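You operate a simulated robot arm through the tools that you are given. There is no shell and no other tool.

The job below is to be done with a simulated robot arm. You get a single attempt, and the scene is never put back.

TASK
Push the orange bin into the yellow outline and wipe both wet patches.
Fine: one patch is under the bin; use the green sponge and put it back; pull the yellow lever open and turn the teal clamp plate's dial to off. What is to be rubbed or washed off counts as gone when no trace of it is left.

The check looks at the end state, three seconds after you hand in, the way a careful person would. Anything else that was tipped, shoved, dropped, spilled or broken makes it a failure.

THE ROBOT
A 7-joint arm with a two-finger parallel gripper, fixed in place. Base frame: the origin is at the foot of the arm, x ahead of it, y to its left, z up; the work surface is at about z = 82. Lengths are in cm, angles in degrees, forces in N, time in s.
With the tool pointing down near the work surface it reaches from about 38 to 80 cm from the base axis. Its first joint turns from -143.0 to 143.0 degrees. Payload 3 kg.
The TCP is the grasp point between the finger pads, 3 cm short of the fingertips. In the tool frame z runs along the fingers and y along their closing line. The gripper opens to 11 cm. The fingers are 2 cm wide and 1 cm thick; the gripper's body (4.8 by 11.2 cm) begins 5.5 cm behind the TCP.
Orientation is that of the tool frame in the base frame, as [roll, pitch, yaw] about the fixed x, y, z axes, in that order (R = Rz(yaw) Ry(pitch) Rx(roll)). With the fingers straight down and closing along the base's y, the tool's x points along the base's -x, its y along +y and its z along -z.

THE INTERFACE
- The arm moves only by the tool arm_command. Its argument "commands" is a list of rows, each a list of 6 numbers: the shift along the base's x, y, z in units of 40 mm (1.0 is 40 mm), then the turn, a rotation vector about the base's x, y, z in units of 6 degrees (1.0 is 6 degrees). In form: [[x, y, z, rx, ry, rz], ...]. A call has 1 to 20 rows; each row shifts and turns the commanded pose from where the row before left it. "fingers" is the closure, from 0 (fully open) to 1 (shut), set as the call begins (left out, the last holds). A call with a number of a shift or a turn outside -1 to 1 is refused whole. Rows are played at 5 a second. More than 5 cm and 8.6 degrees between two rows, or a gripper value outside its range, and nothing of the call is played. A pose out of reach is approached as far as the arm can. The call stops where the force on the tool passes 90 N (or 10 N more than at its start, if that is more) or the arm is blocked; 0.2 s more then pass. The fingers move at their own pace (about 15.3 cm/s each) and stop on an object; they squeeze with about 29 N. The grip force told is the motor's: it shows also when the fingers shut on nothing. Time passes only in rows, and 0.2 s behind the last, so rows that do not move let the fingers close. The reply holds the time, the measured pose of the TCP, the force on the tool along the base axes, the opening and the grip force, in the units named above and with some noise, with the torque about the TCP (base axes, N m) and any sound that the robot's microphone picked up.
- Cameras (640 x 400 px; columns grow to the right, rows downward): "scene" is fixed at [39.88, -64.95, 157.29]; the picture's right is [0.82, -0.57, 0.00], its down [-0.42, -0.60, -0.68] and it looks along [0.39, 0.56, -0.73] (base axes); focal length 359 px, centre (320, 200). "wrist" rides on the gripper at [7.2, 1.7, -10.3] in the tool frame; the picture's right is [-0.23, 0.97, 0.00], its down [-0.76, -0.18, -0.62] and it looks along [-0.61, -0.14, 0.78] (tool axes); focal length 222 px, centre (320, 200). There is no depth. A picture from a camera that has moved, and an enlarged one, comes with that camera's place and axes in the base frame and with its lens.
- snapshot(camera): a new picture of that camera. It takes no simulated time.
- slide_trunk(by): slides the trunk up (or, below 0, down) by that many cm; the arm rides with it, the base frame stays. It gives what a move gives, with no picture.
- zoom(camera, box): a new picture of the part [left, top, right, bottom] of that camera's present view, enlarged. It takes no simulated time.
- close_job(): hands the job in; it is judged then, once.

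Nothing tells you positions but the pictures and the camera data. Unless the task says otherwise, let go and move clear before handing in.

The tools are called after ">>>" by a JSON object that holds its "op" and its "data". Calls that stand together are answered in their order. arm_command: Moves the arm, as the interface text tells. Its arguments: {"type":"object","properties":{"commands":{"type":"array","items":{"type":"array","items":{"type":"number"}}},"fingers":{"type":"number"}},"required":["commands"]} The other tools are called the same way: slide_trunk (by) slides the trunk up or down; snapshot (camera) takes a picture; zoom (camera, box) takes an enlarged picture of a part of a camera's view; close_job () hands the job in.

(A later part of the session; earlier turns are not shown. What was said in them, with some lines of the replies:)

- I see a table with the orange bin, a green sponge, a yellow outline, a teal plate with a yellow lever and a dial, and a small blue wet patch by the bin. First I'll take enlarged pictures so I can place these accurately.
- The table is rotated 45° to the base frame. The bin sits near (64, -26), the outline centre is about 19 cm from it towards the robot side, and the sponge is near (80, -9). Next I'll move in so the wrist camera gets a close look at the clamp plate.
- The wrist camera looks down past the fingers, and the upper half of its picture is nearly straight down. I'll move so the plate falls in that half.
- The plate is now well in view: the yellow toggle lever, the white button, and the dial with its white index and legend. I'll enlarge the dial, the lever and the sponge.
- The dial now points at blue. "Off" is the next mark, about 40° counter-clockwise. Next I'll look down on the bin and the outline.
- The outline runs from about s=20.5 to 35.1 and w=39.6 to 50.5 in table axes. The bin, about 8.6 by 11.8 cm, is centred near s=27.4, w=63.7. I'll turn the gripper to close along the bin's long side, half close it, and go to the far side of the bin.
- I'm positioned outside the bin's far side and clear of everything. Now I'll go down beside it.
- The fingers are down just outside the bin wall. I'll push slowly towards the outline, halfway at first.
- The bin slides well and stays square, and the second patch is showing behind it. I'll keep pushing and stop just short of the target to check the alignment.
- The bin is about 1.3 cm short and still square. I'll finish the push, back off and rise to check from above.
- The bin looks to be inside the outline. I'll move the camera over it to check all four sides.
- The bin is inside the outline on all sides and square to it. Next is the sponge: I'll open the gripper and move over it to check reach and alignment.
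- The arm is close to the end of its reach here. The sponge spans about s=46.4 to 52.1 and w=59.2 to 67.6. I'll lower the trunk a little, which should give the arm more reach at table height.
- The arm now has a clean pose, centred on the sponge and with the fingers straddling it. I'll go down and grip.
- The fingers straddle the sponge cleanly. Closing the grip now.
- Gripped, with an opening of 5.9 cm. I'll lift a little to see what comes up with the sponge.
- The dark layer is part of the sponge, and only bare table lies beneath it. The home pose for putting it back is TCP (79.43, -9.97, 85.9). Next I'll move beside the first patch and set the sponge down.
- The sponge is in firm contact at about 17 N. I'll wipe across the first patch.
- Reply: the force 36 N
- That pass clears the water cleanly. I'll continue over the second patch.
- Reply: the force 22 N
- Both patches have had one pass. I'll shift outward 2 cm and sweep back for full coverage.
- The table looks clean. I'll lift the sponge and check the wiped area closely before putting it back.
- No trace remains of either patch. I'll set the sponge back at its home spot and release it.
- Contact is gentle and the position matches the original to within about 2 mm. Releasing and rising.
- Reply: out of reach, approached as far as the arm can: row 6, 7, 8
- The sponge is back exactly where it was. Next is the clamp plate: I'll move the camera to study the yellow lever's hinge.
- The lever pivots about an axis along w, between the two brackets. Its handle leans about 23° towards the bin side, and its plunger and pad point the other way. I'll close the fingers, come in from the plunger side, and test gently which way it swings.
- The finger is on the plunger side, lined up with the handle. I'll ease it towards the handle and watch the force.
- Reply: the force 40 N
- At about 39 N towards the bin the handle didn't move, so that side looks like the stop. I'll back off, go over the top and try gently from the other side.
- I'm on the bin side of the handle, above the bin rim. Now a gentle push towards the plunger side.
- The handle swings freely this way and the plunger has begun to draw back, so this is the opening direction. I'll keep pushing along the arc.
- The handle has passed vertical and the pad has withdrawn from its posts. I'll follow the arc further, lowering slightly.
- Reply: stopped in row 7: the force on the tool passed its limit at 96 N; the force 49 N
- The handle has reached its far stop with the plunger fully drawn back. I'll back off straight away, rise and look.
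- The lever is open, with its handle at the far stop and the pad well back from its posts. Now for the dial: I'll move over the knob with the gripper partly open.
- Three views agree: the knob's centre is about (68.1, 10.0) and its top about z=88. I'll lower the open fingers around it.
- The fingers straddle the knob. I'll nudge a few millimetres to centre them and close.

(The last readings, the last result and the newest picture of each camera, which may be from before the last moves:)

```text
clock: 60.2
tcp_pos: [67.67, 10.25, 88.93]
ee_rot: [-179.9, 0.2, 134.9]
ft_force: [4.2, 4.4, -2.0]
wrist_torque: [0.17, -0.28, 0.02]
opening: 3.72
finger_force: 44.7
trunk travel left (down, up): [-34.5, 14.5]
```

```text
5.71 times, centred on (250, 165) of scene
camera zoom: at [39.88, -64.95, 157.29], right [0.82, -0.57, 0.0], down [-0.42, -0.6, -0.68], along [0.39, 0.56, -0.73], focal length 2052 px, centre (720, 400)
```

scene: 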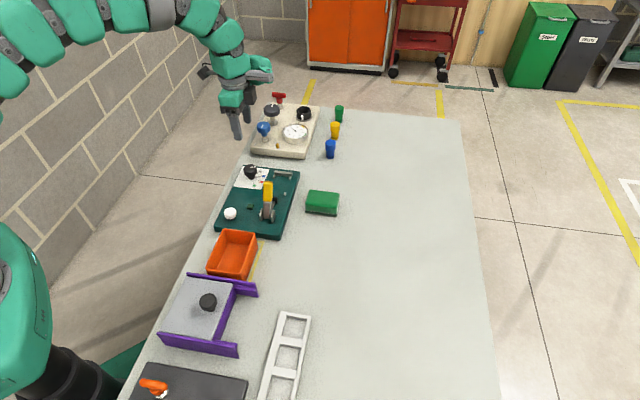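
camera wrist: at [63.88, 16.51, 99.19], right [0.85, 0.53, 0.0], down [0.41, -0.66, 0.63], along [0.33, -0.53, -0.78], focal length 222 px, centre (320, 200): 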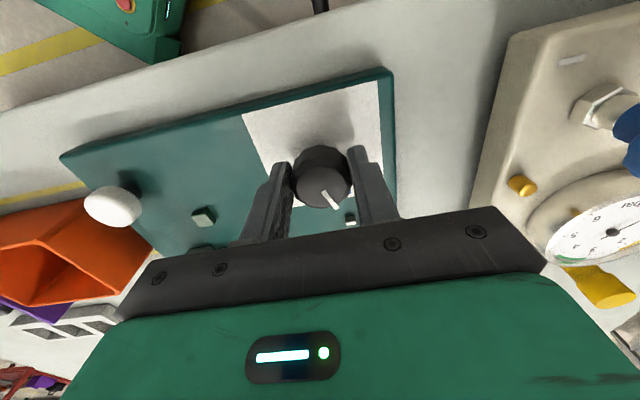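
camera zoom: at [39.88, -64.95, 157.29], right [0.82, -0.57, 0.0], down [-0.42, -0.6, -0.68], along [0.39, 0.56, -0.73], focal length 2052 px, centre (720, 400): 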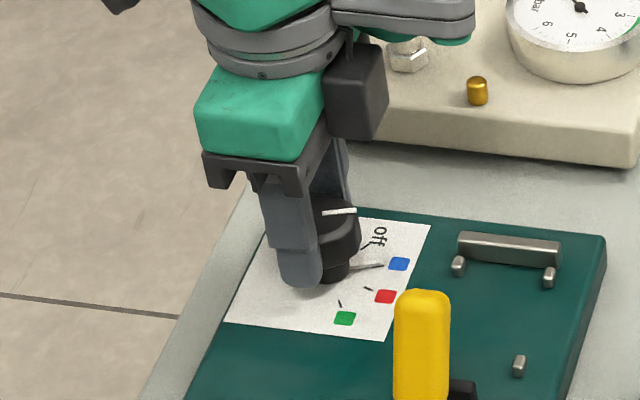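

The knob is gripped and centred. I'll turn counter-clockwise about 20° first and check.

>>> {"op": "arm_command", "data": {"commands": [[0.01, 0.01, 0, 0, 0, 0.5], [0, 0, 0, 0, 0, 0.6], [0, 0, 0, 0, 0, 0.7], [0, 0, 0, 0, 0, 0.7], [0, 0, 0, 0, 0, 0.8]]}}

>>> {"op": "snapshot", "data": {"camera": "wrist"}}

>>> {"op": "zoom", "data": {"camera": "scene", "box": [200, 130, 300, 200]}}

```text
clock: 61.4
tcp_pos: [67.59, 10.02, 89.04]
ee_rot: [-179.9, 0.1, 154.6]
ft_force: [-0.6, -7.6, 4.2]
wrist_torque: [-0.29, 0.07, -0.05]
opening: 3.73
finger_force: 45.2
trunk travel left (down, up): [-34.5, 14.5]
```

```text
taken
camera wrist: at [61.89, 14.72, 99.18], right [0.62, 0.78, 0.0], down [0.61, -0.48, 0.63], along [0.49, -0.39, -0.78], focal length 222 px, centre (320, 200)
```

wrist: 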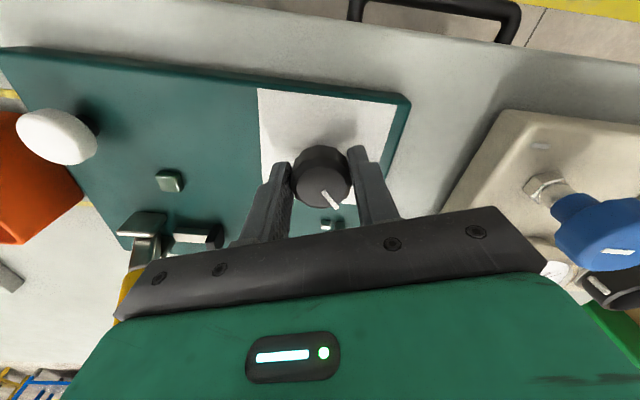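

```text
5.71 times, centred on (250, 165) of scene
camera zoom: at [39.88, -64.95, 157.29], right [0.82, -0.57, 0.0], down [-0.42, -0.6, -0.68], along [0.39, 0.56, -0.73], focal length 2052 px, centre (720, 400)
```

zoom: 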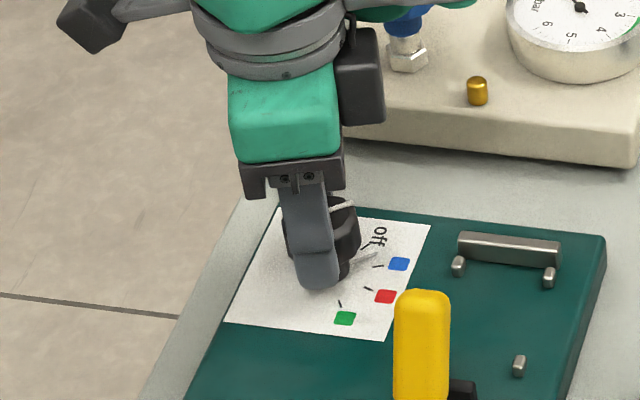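

The pointer is halfway between blue and off. I'll turn the rest of the way.

>>> {"op": "arm_command", "data": {"commands": [[0, 0, 0, 0, 0, 0.7], [0, 0, 0, 0, 0, 0.7], [0, 0, 0, 0, 0, 0.7], [0, 0, 0, 0, 0, 0.7], [0, 0, 0, 0, 0, 0.5], [0, 0, 0, 0, 0, 0]]}}

>>> {"op": "snapshot", "data": {"camera": "wrist"}}

>>> {"op": "zoom", "data": {"camera": "scene", "box": [220, 145, 300, 205]}}

```text
clock: 62.8
tcp_pos: [67.6, 9.95, 88.99]
ee_rot: [-180.0, 0.2, 174.5]
ft_force: [-0.9, -22.7, 11.2]
wrist_torque: [-0.62, -0.07, -0.04]
opening: 3.75
finger_force: 44.7
trunk travel left (down, up): [-34.5, 14.5]
```

```text
taken
camera wrist: at [60.62, 12.35, 99.18], right [0.32, 0.95, 0.0], down [0.74, -0.25, 0.63], along [0.59, -0.2, -0.78], focal length 222 px, centre (320, 200)
```

wrist: 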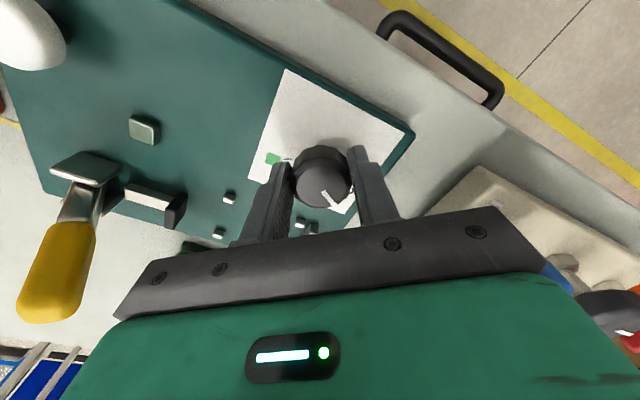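

```text
6.67 times, centred on (260, 175) of scene
camera zoom: at [39.88, -64.95, 157.29], right [0.82, -0.57, 0.0], down [-0.42, -0.6, -0.68], along [0.39, 0.56, -0.73], focal length 2394 px, centre (720, 367)
```

zoom: 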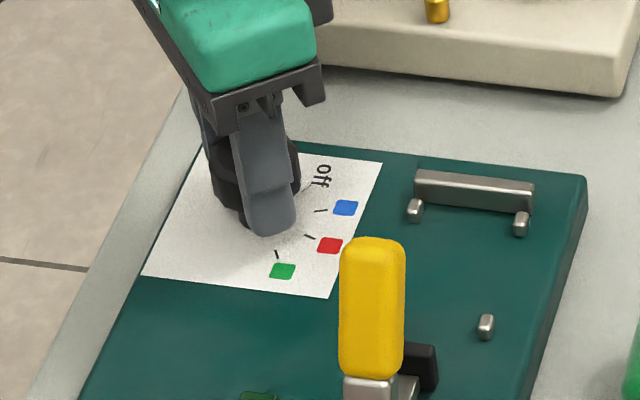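

The pointer looks to be on "off". I'll release, rise and inspect.

>>> {"op": "arm_command", "data": {"commands": [[0, 0, 0, 0, 0, 0], [0, 0, 0, 0, 0, 0], [0, 0, 0.5, 0, 0, 0], [0, 0, 0.8, 0, 0, 0], [0, 0, 0.8, 0, 0, 0], [0, 0, 0.8, 0, 0, 0], [-0.3, -0.3, 0.8, 0, 0, 0]], "fingers": 0.41}}

>>> {"op": "snapshot", "data": {"camera": "wrist"}}

>>> {"op": "zoom", "data": {"camera": "wrist", "box": [240, 40, 400, 160]}}

>>> {"op": "zoom", "data": {"camera": "scene", "box": [220, 145, 300, 205]}}

```text
clock: 64.4
tcp_pos: [66.39, 8.9, 103.74]
ee_rot: [-179.8, 0.1, 174.5]
ft_force: [0.6, -0.2, 0.0]
wrist_torque: [-0.01, 0.0, 0.01]
opening: 6.5
finger_force: 0.1
trunk travel left (down, up): [-34.5, 14.5]
```

```text
taken
camera wrist: at [59.43, 11.36, 113.99], right [0.32, 0.95, 0.0], down [0.74, -0.25, 0.63], along [0.59, -0.2, -0.78], focal length 222 px, centre (320, 200)
```

wrist: 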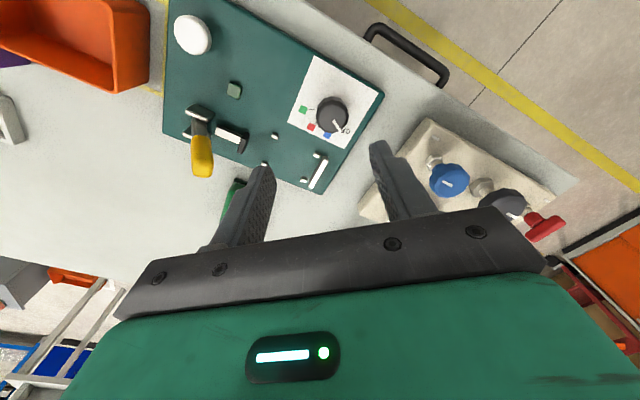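

```text
3.33 times, centred on (320, 100) of wrist
camera zoom: at [59.43, 11.36, 113.99], right [0.32, 0.95, 0.0], down [0.74, -0.25, 0.63], along [0.59, -0.2, -0.78], focal length 740 px, centre (320, 533)
```

zoom: 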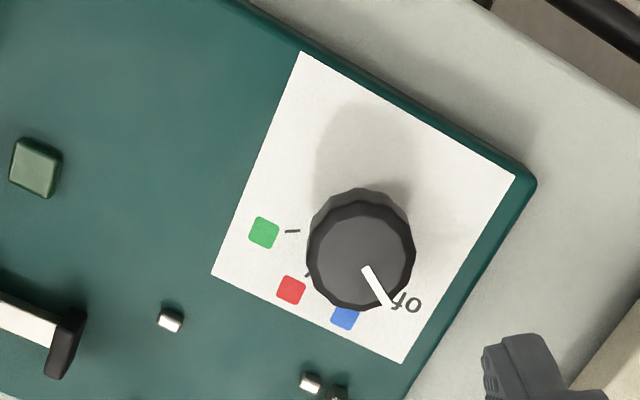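

```text
6.67 times, centred on (260, 175) of scene
camera zoom: at [39.88, -64.95, 157.29], right [0.82, -0.57, 0.0], down [-0.42, -0.6, -0.68], along [0.39, 0.56, -0.73], focal length 2394 px, centre (720, 367)
```

zoom: 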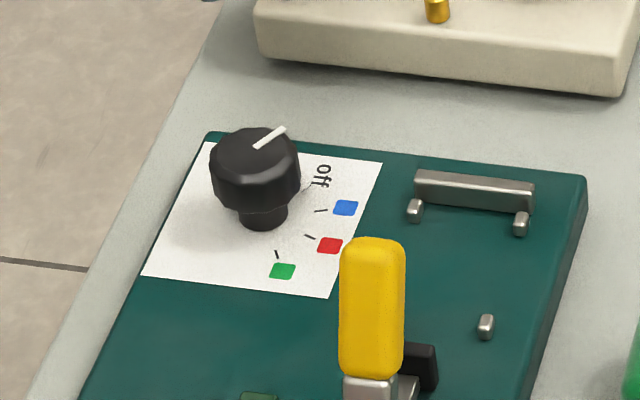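

>>> {"op": "zoom", "data": {"camera": "scene", "box": [245, 158, 277, 182]}}

>>> {"op": "zoom", "data": {"camera": "wrist", "box": [300, 80, 364, 140]}}

```text
16.00 times, centred on (261, 170) of scene
camera zoom: at [39.88, -64.95, 157.29], right [0.82, -0.57, 0.0], down [-0.42, -0.6, -0.68], along [0.39, 0.56, -0.73], focal length 5745 px, centre (1264, 680)
```

zoom: 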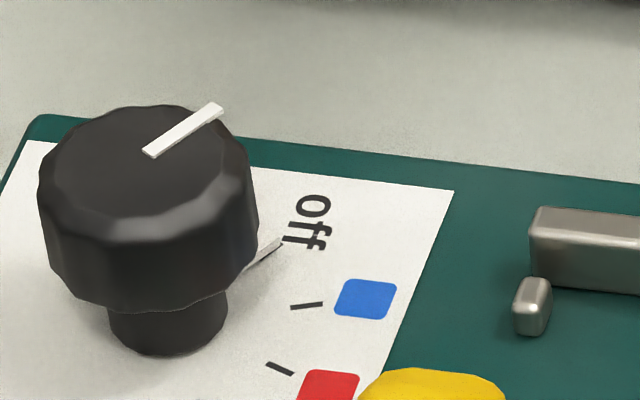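

```text
6.67 times, centred on (332, 110) of wrist
camera zoom: at [59.43, 11.36, 113.99], right [0.32, 0.95, 0.0], down [0.74, -0.25, 0.63], along [0.59, -0.2, -0.78], focal length 1481 px, centre (240, 800)
```

zoom: 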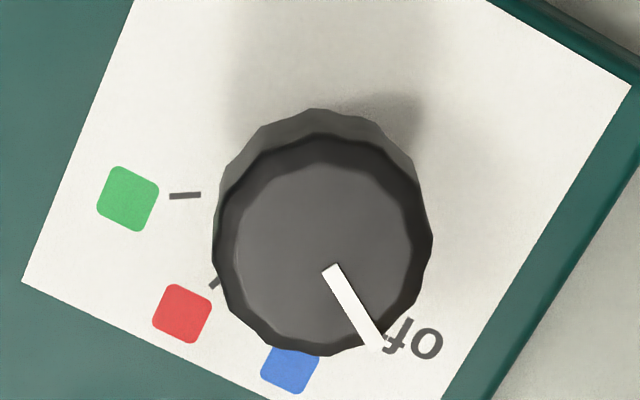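

The pointer lies on the "off" tick. I'll raise the arm clear and do a final check of the whole table.

>>> {"op": "arm_command", "data": {"commands": [[-0.3, 0, 0.8, 0, 0, 0], [-0.3, 0, 0.8, 0, 0, 0], [-0.3, 0, 0.8, 0, 0, 0], [-0.3, 0, 0.8, 0, 0, 0]], "fingers": 0}}

>>> {"op": "snapshot", "data": {"camera": "scene"}}

>>> {"op": "zoom", "data": {"camera": "scene", "box": [180, 200, 340, 300]}}

>>> {"op": "zoom", "data": {"camera": "scene", "box": [220, 160, 360, 248]}}

>>> {"op": "snapshot", "data": {"camera": "wrist"}}

```text
clock: 65.4
tcp_pos: [61.54, 8.93, 116.43]
ee_rot: [-179.9, 0.1, 174.6]
ft_force: [0.7, -0.1, -0.5]
wrist_torque: [0.04, 0.02, 0.01]
opening: 11.01
finger_force: 0.0
trunk travel left (down, up): [-34.5, 14.5]
```

```text
taken
```

scene: 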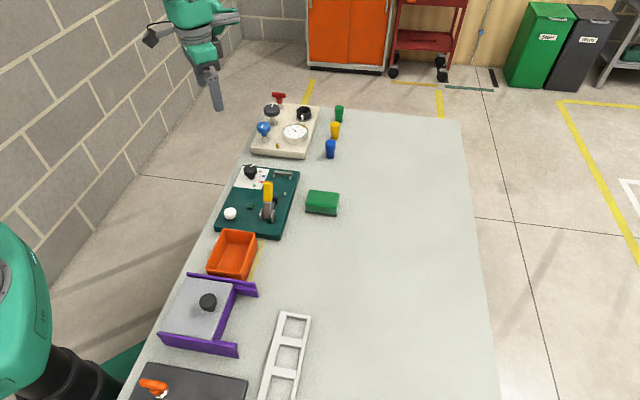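

```text
4.00 times, centred on (260, 250) of scene
camera zoom: at [39.88, -64.95, 157.29], right [0.82, -0.57, 0.0], down [-0.42, -0.6, -0.68], along [0.39, 0.56, -0.73], focal length 1436 px, centre (560, 0)
```

zoom: 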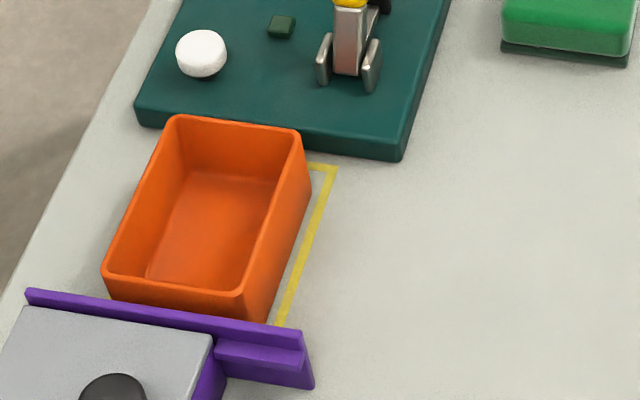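

```text
4.55 times, centred on (290, 204) of scene
camera zoom: at [39.88, -64.95, 157.29], right [0.82, -0.57, 0.0], down [-0.42, -0.6, -0.68], along [0.39, 0.56, -0.73], focal length 1632 px, centre (456, 182)
```

zoom: 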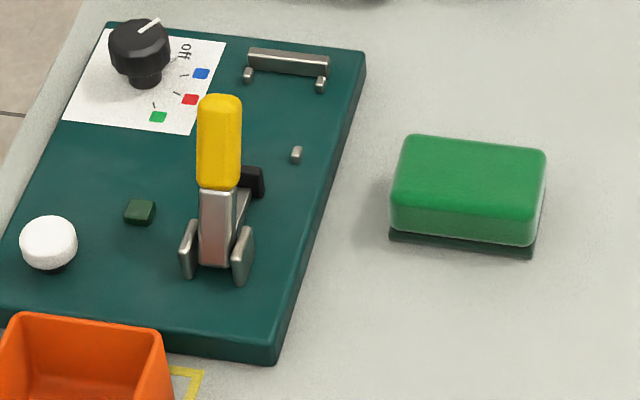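

```text
taken
camera wrist: at [54.59, 11.36, 126.77], right [0.32, 0.95, 0.0], down [0.74, -0.25, 0.63], along [0.59, -0.2, -0.78], focal length 222 px, centre (320, 200)
```

wrist: 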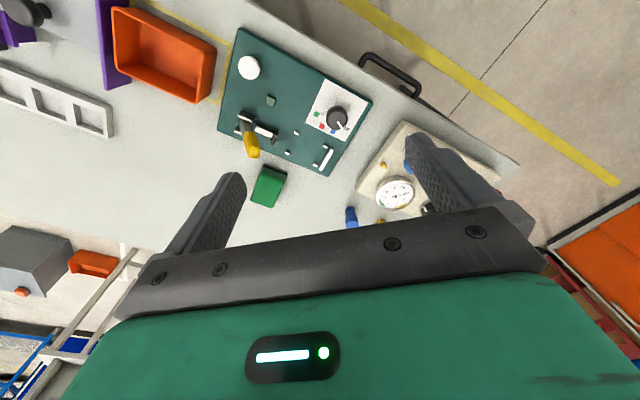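

Everything looks right. As a last check I'll look straight down at the bin's near edge against the outline.

>>> {"op": "arm_command", "data": {"commands": [[-0.4225, -0.853, -0.2, 0, 0, 0], [-0.4225, -0.853, -0.2, 0, 0, 0], [-0.4225, -0.853, -0.2, 0, 0, 0], [-0.4225, -0.853, -0.2, 0, 0, 0], [-0.4225, -0.853, -0.2, 0, 0, 0], [-0.4225, -0.853, -0.2, 0, 0, 0], [-0.4225, -0.853, -0.2, 0, 0, 0], [-0.4225, -0.853, -0.2, 0, 0, 0]]}}

>>> {"op": "snapshot", "data": {"camera": "wrist"}}

>>> {"op": "zoom", "data": {"camera": "wrist", "box": [220, 0, 420, 125]}}

```text
clock: 67.2
tcp_pos: [47.99, -18.47, 110.19]
ee_rot: [-179.9, 0.3, 174.5]
ft_force: [-0.6, 0.5, 0.3]
wrist_torque: [-0.03, -0.01, 0.01]
opening: 11.01
finger_force: 0.2
trunk travel left (down, up): [-34.5, 14.5]
```

```text
taken
camera wrist: at [41.13, -15.96, 120.44], right [0.32, 0.95, 0.0], down [0.74, -0.25, 0.63], along [0.59, -0.2, -0.78], focal length 222 px, centre (320, 200)
```

wrist: 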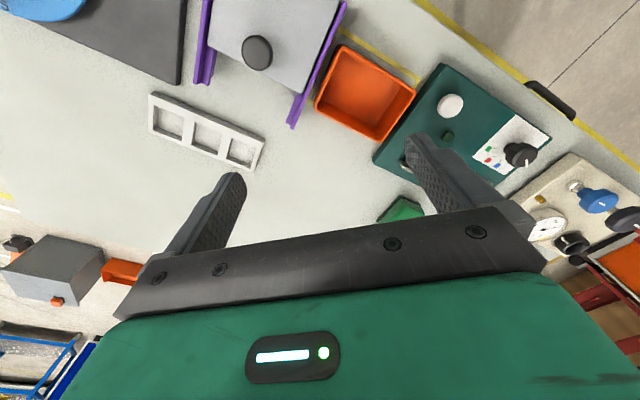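

```text
3.20 times, centred on (320, 62) of wrist
camera zoom: at [41.13, -15.96, 120.44], right [0.32, 0.95, 0.0], down [0.74, -0.25, 0.63], along [0.59, -0.2, -0.78], focal length 711 px, centre (320, 640)
```

zoom: 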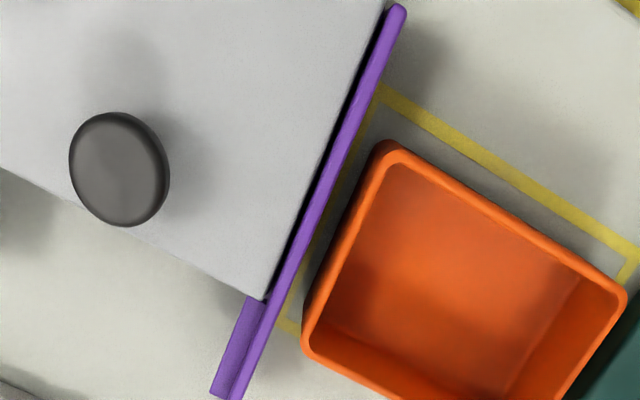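

The bin sits clear of all four lines of the outline, and both patches are gone. The sponge is back home, the lever is open and the dial is at off. The gripper is empty and clear, so I'm handing the job in.

>>> {"op": "close_job", "data": {}}

```text
The job is handed in.
```

I handed the job in with every part done, judging by the camera pictures. The final check's result hasn't been reported back to me.

- **Bin:** it is inside the yellow outline and square to it, clear of all four lines. It sits slightly closer to the purple drawer's end.
- **Wet patches:** both are wiped, including the one that was under the bin. Enlarged pictures show no trace.
- **Sponge:** it is back where it stood, within about 2 mm.
- **Lever:** the yellow lever is at its open stop, with the pad drawn back from its posts. It only opened towards the pad side. I first tested the other way with about 39 N and it didn't move. My push also ran on against the open stop, peaking at 96 N before the arm stopped; I saw no damage in the pictures.
- **Dial:** the pointer is on the "off" mark, perhaps a degree or two past its centre.

Nothing else appears to have been moved. I lowered the trunk 8 cm to reach the sponge and left it there. The gripper is empty and the arm is raised clear of the table.
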